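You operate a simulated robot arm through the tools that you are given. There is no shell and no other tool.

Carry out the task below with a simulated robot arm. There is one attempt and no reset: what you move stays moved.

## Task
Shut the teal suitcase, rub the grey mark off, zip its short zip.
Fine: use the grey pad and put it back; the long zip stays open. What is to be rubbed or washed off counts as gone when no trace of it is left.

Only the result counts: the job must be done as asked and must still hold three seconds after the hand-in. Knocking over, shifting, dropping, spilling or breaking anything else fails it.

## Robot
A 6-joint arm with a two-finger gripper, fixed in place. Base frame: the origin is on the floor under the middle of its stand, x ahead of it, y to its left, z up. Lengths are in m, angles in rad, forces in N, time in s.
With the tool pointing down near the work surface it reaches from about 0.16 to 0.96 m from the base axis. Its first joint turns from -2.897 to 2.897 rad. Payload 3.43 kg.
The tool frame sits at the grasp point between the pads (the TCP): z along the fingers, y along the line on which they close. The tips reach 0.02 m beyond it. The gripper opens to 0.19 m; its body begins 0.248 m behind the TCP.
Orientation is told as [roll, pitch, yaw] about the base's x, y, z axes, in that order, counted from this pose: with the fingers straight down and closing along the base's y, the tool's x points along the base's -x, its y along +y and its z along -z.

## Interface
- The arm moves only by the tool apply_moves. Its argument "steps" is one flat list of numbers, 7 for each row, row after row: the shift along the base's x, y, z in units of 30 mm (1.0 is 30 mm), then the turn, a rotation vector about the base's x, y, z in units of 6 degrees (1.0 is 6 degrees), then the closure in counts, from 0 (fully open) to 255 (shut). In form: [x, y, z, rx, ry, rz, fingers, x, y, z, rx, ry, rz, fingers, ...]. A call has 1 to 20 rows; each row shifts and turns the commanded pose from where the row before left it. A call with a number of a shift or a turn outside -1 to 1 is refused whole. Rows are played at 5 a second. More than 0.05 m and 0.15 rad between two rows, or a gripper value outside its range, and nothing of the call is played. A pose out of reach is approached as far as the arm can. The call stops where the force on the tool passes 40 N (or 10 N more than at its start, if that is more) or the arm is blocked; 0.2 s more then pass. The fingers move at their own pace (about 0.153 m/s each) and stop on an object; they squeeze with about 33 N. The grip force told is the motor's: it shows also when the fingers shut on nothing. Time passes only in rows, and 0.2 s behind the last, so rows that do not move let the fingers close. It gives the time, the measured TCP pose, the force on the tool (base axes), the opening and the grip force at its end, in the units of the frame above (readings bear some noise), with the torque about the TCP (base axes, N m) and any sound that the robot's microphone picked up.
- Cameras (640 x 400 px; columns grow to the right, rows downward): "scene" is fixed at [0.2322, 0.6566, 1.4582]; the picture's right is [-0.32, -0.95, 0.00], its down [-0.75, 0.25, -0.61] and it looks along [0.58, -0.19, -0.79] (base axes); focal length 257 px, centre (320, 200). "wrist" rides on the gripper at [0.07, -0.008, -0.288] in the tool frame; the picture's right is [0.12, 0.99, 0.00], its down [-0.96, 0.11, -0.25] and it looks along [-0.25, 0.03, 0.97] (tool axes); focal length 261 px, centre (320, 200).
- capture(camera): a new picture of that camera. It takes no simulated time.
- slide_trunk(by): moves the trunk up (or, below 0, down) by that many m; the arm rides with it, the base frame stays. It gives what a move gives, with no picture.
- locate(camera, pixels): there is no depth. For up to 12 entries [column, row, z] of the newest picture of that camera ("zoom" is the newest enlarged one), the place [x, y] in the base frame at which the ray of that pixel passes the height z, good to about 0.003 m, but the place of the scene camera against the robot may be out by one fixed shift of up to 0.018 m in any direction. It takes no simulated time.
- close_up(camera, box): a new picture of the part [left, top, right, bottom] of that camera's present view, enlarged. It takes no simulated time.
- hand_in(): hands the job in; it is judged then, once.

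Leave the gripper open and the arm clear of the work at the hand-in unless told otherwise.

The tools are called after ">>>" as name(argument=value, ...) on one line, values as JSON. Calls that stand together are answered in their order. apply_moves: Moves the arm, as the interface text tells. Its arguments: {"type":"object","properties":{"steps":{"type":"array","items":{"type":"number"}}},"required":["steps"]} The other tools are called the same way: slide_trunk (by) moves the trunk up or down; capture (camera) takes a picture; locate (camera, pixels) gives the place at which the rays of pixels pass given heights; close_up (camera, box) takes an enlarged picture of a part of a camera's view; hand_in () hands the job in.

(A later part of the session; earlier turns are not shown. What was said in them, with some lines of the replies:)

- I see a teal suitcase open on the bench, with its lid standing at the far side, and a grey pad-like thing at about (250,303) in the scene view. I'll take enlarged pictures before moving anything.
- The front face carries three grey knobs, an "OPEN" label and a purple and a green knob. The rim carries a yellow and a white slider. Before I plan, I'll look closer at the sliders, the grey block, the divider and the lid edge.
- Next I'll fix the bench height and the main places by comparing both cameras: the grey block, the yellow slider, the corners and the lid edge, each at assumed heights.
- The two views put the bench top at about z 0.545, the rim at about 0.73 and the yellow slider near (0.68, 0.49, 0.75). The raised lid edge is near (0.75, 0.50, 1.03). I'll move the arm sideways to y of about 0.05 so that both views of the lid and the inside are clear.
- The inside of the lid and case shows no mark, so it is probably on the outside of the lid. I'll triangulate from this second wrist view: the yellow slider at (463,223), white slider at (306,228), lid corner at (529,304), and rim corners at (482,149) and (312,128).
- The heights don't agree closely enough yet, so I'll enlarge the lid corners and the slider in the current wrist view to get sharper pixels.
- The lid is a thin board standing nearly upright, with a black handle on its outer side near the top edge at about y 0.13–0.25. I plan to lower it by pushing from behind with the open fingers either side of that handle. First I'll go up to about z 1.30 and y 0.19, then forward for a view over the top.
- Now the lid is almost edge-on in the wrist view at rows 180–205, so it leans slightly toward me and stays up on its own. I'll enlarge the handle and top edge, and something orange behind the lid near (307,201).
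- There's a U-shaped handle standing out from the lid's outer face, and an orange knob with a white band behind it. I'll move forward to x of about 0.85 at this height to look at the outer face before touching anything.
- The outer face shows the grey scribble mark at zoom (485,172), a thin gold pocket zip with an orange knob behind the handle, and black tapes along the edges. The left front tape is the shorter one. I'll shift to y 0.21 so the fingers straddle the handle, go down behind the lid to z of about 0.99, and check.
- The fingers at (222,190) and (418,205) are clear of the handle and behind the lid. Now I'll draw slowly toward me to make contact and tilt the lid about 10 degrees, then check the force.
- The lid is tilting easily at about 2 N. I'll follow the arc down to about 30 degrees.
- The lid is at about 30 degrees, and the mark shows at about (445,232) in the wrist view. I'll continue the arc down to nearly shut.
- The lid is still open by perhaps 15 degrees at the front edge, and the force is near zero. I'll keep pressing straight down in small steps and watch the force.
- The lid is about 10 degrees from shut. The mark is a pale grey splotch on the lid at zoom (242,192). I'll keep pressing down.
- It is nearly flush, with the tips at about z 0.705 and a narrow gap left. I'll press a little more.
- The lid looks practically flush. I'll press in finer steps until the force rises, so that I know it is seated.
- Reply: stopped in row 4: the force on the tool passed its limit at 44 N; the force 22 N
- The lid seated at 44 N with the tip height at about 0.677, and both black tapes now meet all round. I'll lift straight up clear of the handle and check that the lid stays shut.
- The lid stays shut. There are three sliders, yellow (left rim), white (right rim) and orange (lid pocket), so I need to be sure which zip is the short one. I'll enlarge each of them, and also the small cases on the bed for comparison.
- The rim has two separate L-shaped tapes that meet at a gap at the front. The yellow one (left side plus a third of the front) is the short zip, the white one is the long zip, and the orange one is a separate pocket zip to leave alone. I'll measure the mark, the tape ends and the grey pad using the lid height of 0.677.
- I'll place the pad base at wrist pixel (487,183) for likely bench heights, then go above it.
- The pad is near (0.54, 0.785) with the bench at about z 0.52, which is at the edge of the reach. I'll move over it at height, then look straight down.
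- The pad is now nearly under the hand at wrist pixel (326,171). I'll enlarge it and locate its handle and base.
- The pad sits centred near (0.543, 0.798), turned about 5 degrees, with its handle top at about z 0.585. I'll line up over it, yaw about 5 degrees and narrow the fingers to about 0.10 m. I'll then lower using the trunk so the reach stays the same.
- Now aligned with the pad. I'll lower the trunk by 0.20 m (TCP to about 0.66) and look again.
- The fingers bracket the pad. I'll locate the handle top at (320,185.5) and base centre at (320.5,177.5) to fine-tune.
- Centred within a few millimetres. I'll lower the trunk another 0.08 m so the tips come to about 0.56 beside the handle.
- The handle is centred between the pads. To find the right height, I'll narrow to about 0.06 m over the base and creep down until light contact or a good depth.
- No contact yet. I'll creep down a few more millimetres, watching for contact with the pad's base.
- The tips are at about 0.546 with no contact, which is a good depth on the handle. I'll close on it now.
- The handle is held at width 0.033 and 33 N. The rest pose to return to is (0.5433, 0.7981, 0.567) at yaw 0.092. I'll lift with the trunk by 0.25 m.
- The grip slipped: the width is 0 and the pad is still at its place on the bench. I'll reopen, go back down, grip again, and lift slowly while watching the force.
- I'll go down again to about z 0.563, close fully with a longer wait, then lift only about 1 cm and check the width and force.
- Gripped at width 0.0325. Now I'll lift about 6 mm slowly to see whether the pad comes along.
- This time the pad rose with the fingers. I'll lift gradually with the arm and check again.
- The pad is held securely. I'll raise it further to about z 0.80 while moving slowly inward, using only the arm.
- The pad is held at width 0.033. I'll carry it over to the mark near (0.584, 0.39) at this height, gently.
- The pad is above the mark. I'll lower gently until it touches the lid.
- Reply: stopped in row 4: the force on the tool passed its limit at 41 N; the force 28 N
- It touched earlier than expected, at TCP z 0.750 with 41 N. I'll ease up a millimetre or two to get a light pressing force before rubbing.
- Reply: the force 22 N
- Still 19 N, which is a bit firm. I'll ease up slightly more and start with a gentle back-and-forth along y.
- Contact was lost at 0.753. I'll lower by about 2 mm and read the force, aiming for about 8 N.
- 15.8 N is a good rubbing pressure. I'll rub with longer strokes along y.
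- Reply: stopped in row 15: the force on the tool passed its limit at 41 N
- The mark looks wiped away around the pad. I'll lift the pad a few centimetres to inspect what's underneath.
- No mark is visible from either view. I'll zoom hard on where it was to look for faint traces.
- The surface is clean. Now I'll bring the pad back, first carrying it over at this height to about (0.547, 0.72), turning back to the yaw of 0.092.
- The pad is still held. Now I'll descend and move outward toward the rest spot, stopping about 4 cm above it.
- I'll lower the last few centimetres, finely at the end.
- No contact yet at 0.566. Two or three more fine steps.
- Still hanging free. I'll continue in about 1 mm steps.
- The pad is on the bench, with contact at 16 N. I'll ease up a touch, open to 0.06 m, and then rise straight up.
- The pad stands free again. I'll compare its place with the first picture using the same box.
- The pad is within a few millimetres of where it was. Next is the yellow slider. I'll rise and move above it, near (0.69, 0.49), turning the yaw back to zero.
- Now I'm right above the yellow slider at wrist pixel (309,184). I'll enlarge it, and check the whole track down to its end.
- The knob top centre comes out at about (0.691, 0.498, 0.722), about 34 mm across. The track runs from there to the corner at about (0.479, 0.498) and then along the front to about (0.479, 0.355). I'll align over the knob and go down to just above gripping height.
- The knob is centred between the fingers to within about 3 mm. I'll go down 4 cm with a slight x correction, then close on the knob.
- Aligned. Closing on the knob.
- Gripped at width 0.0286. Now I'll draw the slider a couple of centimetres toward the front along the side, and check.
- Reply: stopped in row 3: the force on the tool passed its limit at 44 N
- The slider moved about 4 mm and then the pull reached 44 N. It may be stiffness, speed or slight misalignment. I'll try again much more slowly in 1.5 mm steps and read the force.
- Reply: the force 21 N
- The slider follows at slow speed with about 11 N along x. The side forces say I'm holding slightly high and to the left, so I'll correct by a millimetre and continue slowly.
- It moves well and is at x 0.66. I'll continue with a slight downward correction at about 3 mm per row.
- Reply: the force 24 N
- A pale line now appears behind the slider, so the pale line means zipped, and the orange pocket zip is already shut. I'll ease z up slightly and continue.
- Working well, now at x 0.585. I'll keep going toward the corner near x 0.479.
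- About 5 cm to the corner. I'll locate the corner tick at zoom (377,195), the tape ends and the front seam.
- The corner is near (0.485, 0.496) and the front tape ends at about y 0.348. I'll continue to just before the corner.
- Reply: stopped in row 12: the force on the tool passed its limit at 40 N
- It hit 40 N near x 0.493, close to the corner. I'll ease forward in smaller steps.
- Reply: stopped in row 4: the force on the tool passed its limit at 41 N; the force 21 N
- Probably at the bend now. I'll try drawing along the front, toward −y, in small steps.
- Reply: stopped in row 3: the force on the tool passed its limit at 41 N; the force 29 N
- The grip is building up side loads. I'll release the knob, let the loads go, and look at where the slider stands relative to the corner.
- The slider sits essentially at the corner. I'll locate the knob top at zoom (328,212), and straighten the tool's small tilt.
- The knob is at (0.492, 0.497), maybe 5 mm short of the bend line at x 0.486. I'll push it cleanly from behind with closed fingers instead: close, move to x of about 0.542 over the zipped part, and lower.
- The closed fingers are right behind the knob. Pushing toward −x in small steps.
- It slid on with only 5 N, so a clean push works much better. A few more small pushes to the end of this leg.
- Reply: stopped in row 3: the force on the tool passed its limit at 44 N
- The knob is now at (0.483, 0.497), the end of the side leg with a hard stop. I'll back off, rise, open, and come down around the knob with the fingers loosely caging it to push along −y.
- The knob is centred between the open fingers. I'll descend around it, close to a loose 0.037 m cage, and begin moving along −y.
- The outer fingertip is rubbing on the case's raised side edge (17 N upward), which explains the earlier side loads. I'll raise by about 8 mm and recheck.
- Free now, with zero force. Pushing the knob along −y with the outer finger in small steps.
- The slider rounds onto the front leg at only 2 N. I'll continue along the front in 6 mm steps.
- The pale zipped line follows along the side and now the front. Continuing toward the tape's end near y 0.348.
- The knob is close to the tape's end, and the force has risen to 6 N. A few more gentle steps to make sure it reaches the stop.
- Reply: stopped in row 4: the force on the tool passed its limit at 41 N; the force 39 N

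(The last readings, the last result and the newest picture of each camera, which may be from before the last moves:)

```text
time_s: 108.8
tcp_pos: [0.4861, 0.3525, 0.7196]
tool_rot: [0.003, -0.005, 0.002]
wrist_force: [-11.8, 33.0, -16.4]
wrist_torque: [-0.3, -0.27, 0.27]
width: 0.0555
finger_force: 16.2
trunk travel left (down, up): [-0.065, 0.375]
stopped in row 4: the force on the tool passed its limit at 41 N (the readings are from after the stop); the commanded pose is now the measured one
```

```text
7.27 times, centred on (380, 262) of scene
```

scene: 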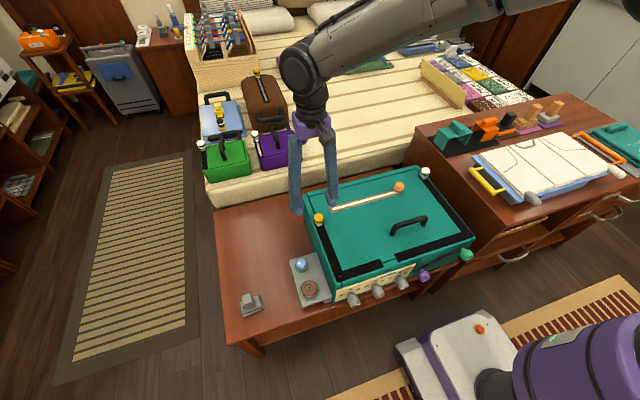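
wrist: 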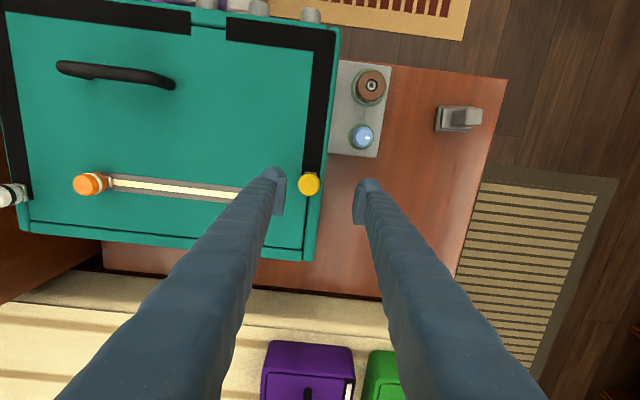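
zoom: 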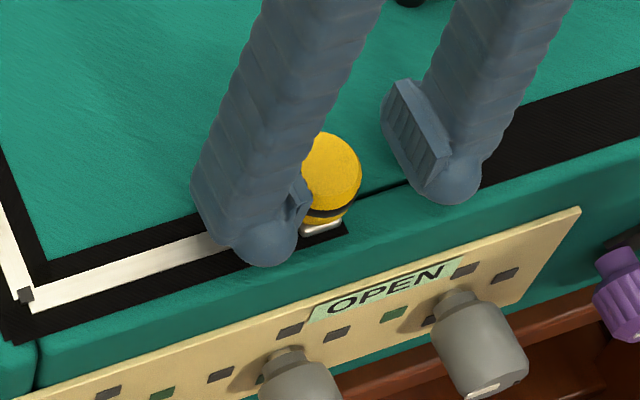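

It reached a firm stop at 41 N with the slider at the end of its tape. I'll open, lift straight up and inspect.

>>> apply_moves(steps=[0, 0.05, 0, 0, 0, 0, 160, 0, 0, 0, -0.03, 0.05, -0.02, 140, 0, 0, 0.3, 0, 0, 0, 140, 0, 0, 1, 0, 0, 0, 140, 0, 0, 1, 0, 0, 0, 140, 0, 0, 1, 0, 0, 0, 140])

>>> close_up(camera="wrist", box=[220, 110, 420, 235])

>>> close_up(camera="scene", box=[340, 235, 420, 290])

>>> close_up(camera="scene", box=[290, 160, 490, 310])

```text
time_s: 110.2
tcp_pos: [0.4881, 0.3507, 0.8173]
tool_rot: [0.001, 0.002, -0.002]
wrist_force: [0.2, -0.1, 0.2]
wrist_torque: [-0.04, -0.01, 0.04]
width: 0.0854
finger_force: 0.1
trunk travel left (down, up): [-0.065, 0.375]
```

```text
3.20 times, centred on (320, 172) of wrist
```

zoom: 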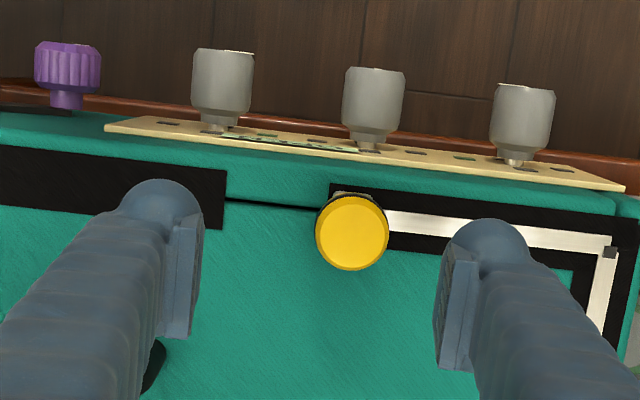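

```text
7.27 times, centred on (380, 262) of scene
```

zoom: 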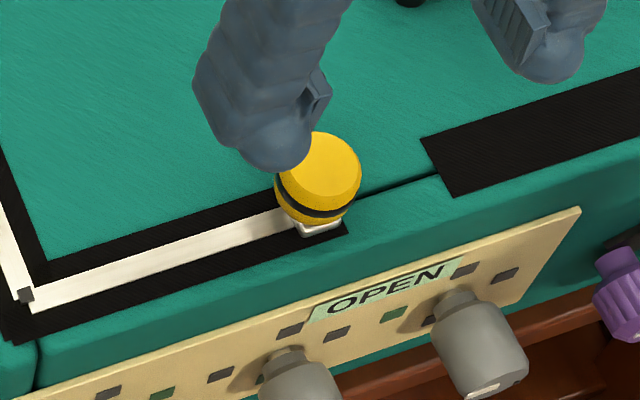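

```text
2.67 times, centred on (390, 235) of scene
```

zoom: 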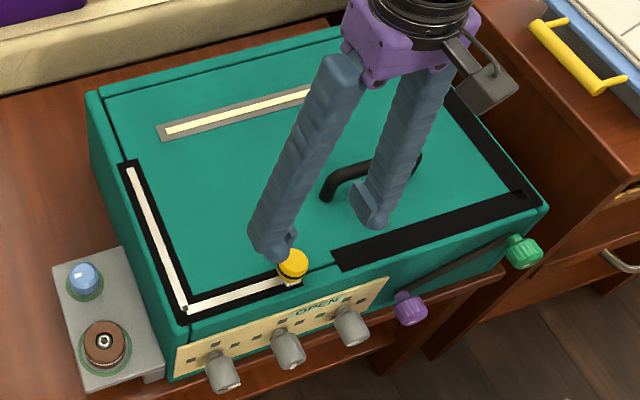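

The slider is at the tape's end. There's a small dark square at the corner of the pale line, so I'll zoom in on it, along with the start and end of the zipped line.

>>> close_up(camera="scene", box=[325, 255, 365, 285])

>>> close_up(camera="scene", box=[305, 205, 345, 285])

>>> close_up(camera="scene", box=[365, 250, 405, 275])

>>> close_up(camera="wrist", box=[300, 150, 440, 230])

```text
13.33 times, centred on (345, 270) of scene
```

zoom: 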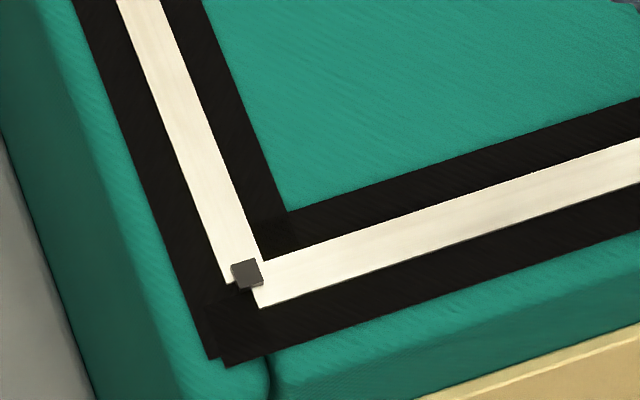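

```text
5.00 times, centred on (325, 245) of scene
```

zoom: 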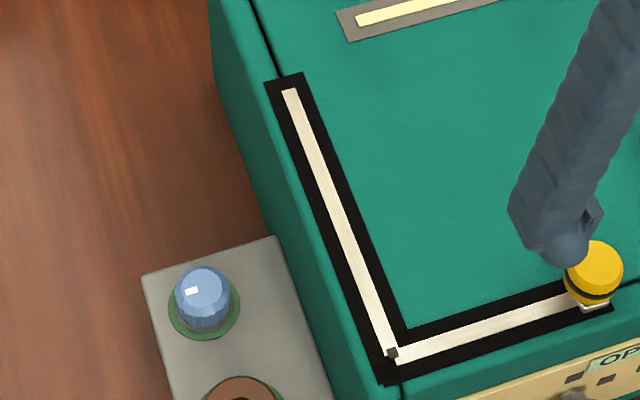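

```text
16.00 times, centred on (385, 262) of scene
```

zoom: 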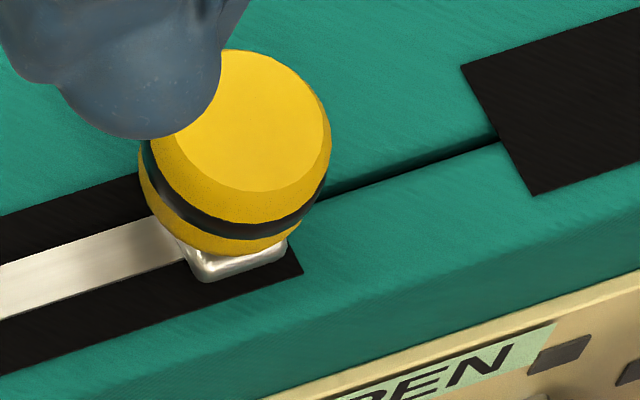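

```text
4.57 times, centred on (370, 190) of wrist
```

zoom: 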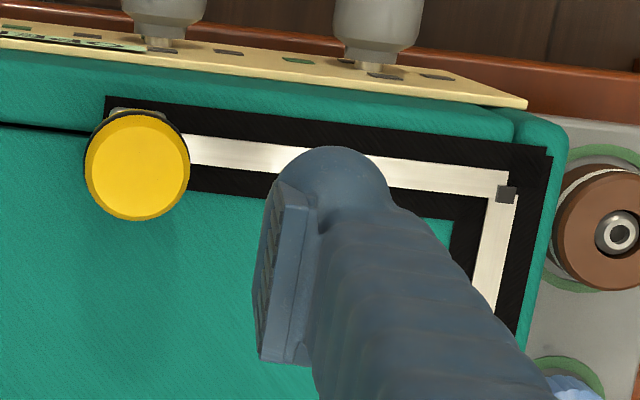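

The zip is run along its full length, and the dark square is just the little carriage piece at the bend. Now I'll move the arm up and clear with the gripper open, and check the whole scene.

>>> apply_moves(steps=[0, 0, 1, 0, 0, 0, 100, 0, 0, 1, 0, 0, 0, 50, 0, 0, 1, 0, 0, 0, 0, 0, 0, 1, 0, 0, 0, 0, 0, 0, 1, 0, 0, 0, 0, 0, 0, 1, 0, 0, 0, 0, 0, -1, 1, 0, 0, 0, 0, 0, -1, 0, 0, 0, 0, 0, 0, -1, 0, 0, 0, 0, 0, 0, -1, 0, 0, 0, 0, 0, 0, -1, 0, 0, 0, 0, 0, 0, -1, 0, 0, 0, 0, 0, 0, -1, 0, 0, 0, 0, 0, 0, -1, 0, 0, 0, 0, 0, 0, -1, 0, 0, 0, 0, 0, 0, -1, 0, 0, 0, 0, 0])

>>> capture(camera="scene")

>>> capture(camera="wrist")

>>> close_up(camera="scene", box=[290, 160, 490, 310])

```text
time_s: 113.5
tcp_pos: [0.4873, 0.0518, 1.0287]
tool_rot: [-0.001, 0.004, -0.002]
wrist_force: [-0.1, -0.6, -0.2]
wrist_torque: [-0.06, -0.05, -0.03]
width: 0.1899
finger_force: 0.0
trunk travel left (down, up): [-0.065, 0.375]
```

```text
taken
```

scene: 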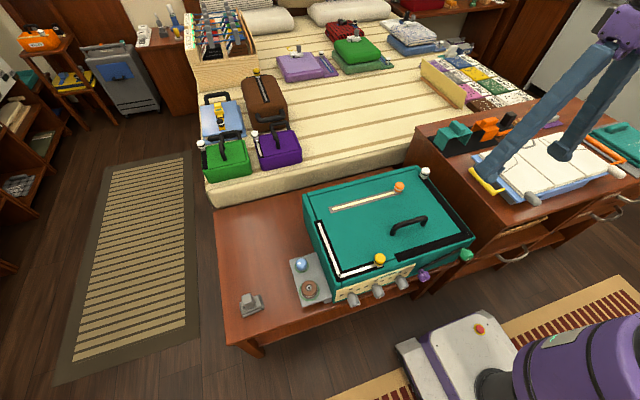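

```text
taken
```

wrist: 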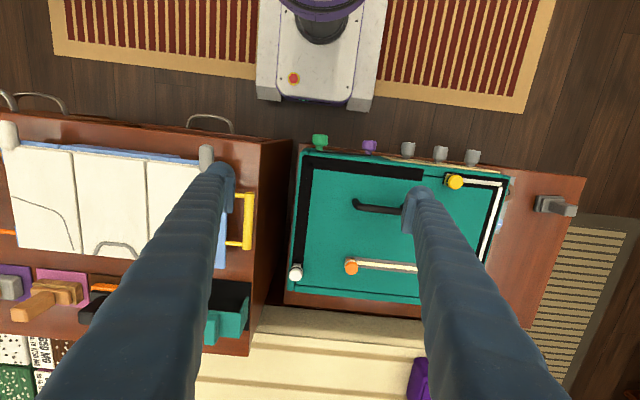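

```text
2.67 times, centred on (390, 235) of scene
```

zoom: 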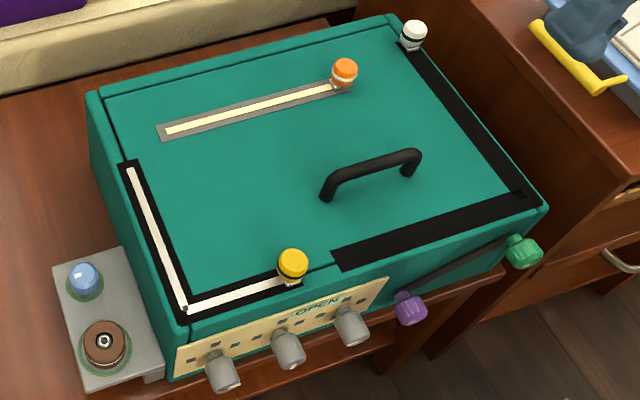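

The scene looks right. One last enlarged check of the lid where the mark was, the front edge for a gap, and the pad.

>>> close_up(camera="scene", box=[325, 205, 405, 260])

>>> close_up(camera="scene", box=[370, 215, 480, 285])

>>> close_up(camera="scene", box=[225, 280, 275, 320])

>>> close_up(camera="wrist", box=[280, 130, 600, 330])

```text
7.27 times, centred on (365, 232) of scene
```

zoom: 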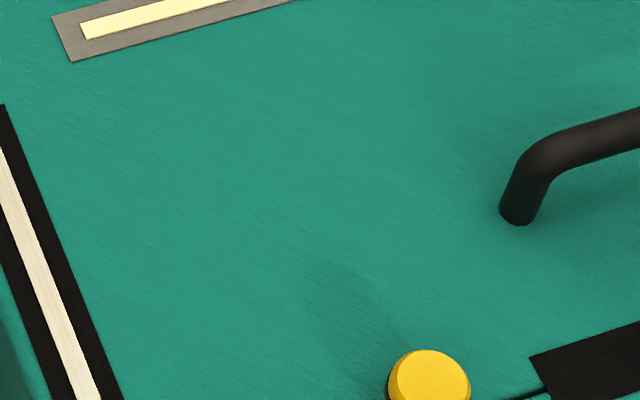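

```text
5.71 times, centred on (425, 250) of scene
```

zoom: 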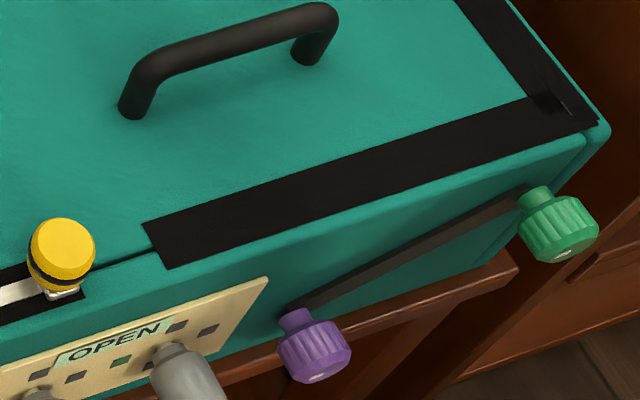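

```text
10.00 times, centred on (250, 300) of scene
```

zoom: 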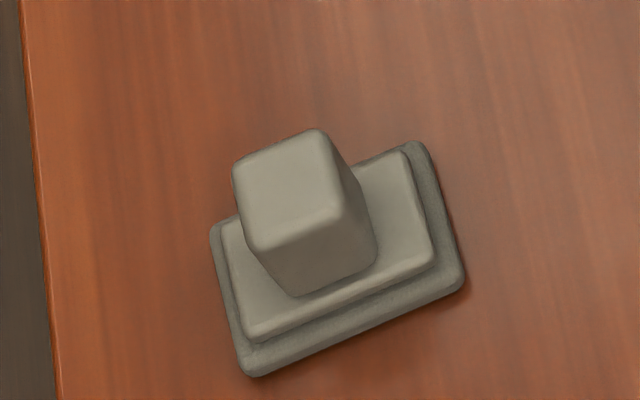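

```text
2.00 times, centred on (440, 230) of wrist
```

zoom: 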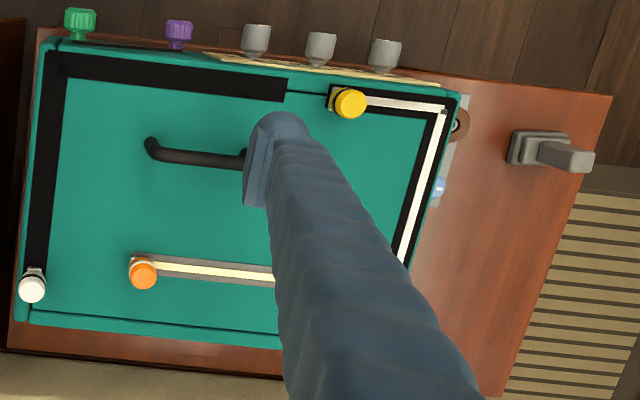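

The lid is shut flush and the mark is gone. The short (yellow) zip is closed to its stop. The long (white) zip is still open, and the pad is back within a few millimetres of its place. The gripper is open and the arm is clear, so I'm handing in.

>>> hand_in()

```text
The job is handed in.
```

I shut the suitcase, rubbed the mark off and closed the short zip, and the job is handed in. The tool only confirmed the hand-in, so I don't have the verdict.

- **Suitcase:** the lid is seated and stayed shut after I let go.
- **Mark:** the pale grey mark on the outside of the lid is gone. I saw no trace of it in close-ups from either camera.
- **Pad:** my first lift slipped and the pad stayed on the bench. The second lift held, and the pad is back within about 4 mm of where it started.
- **Short zip:** I took this to be the yellow one, which runs along the left side and a third of the front. It is closed to its end stop.
- **Other zips:** the long one with the white slider is still open. The orange zip on the lid looked already shut, so I left it alone.

In the final pictures nothing else looked moved, the gripper was open and the arm was clear of the work.
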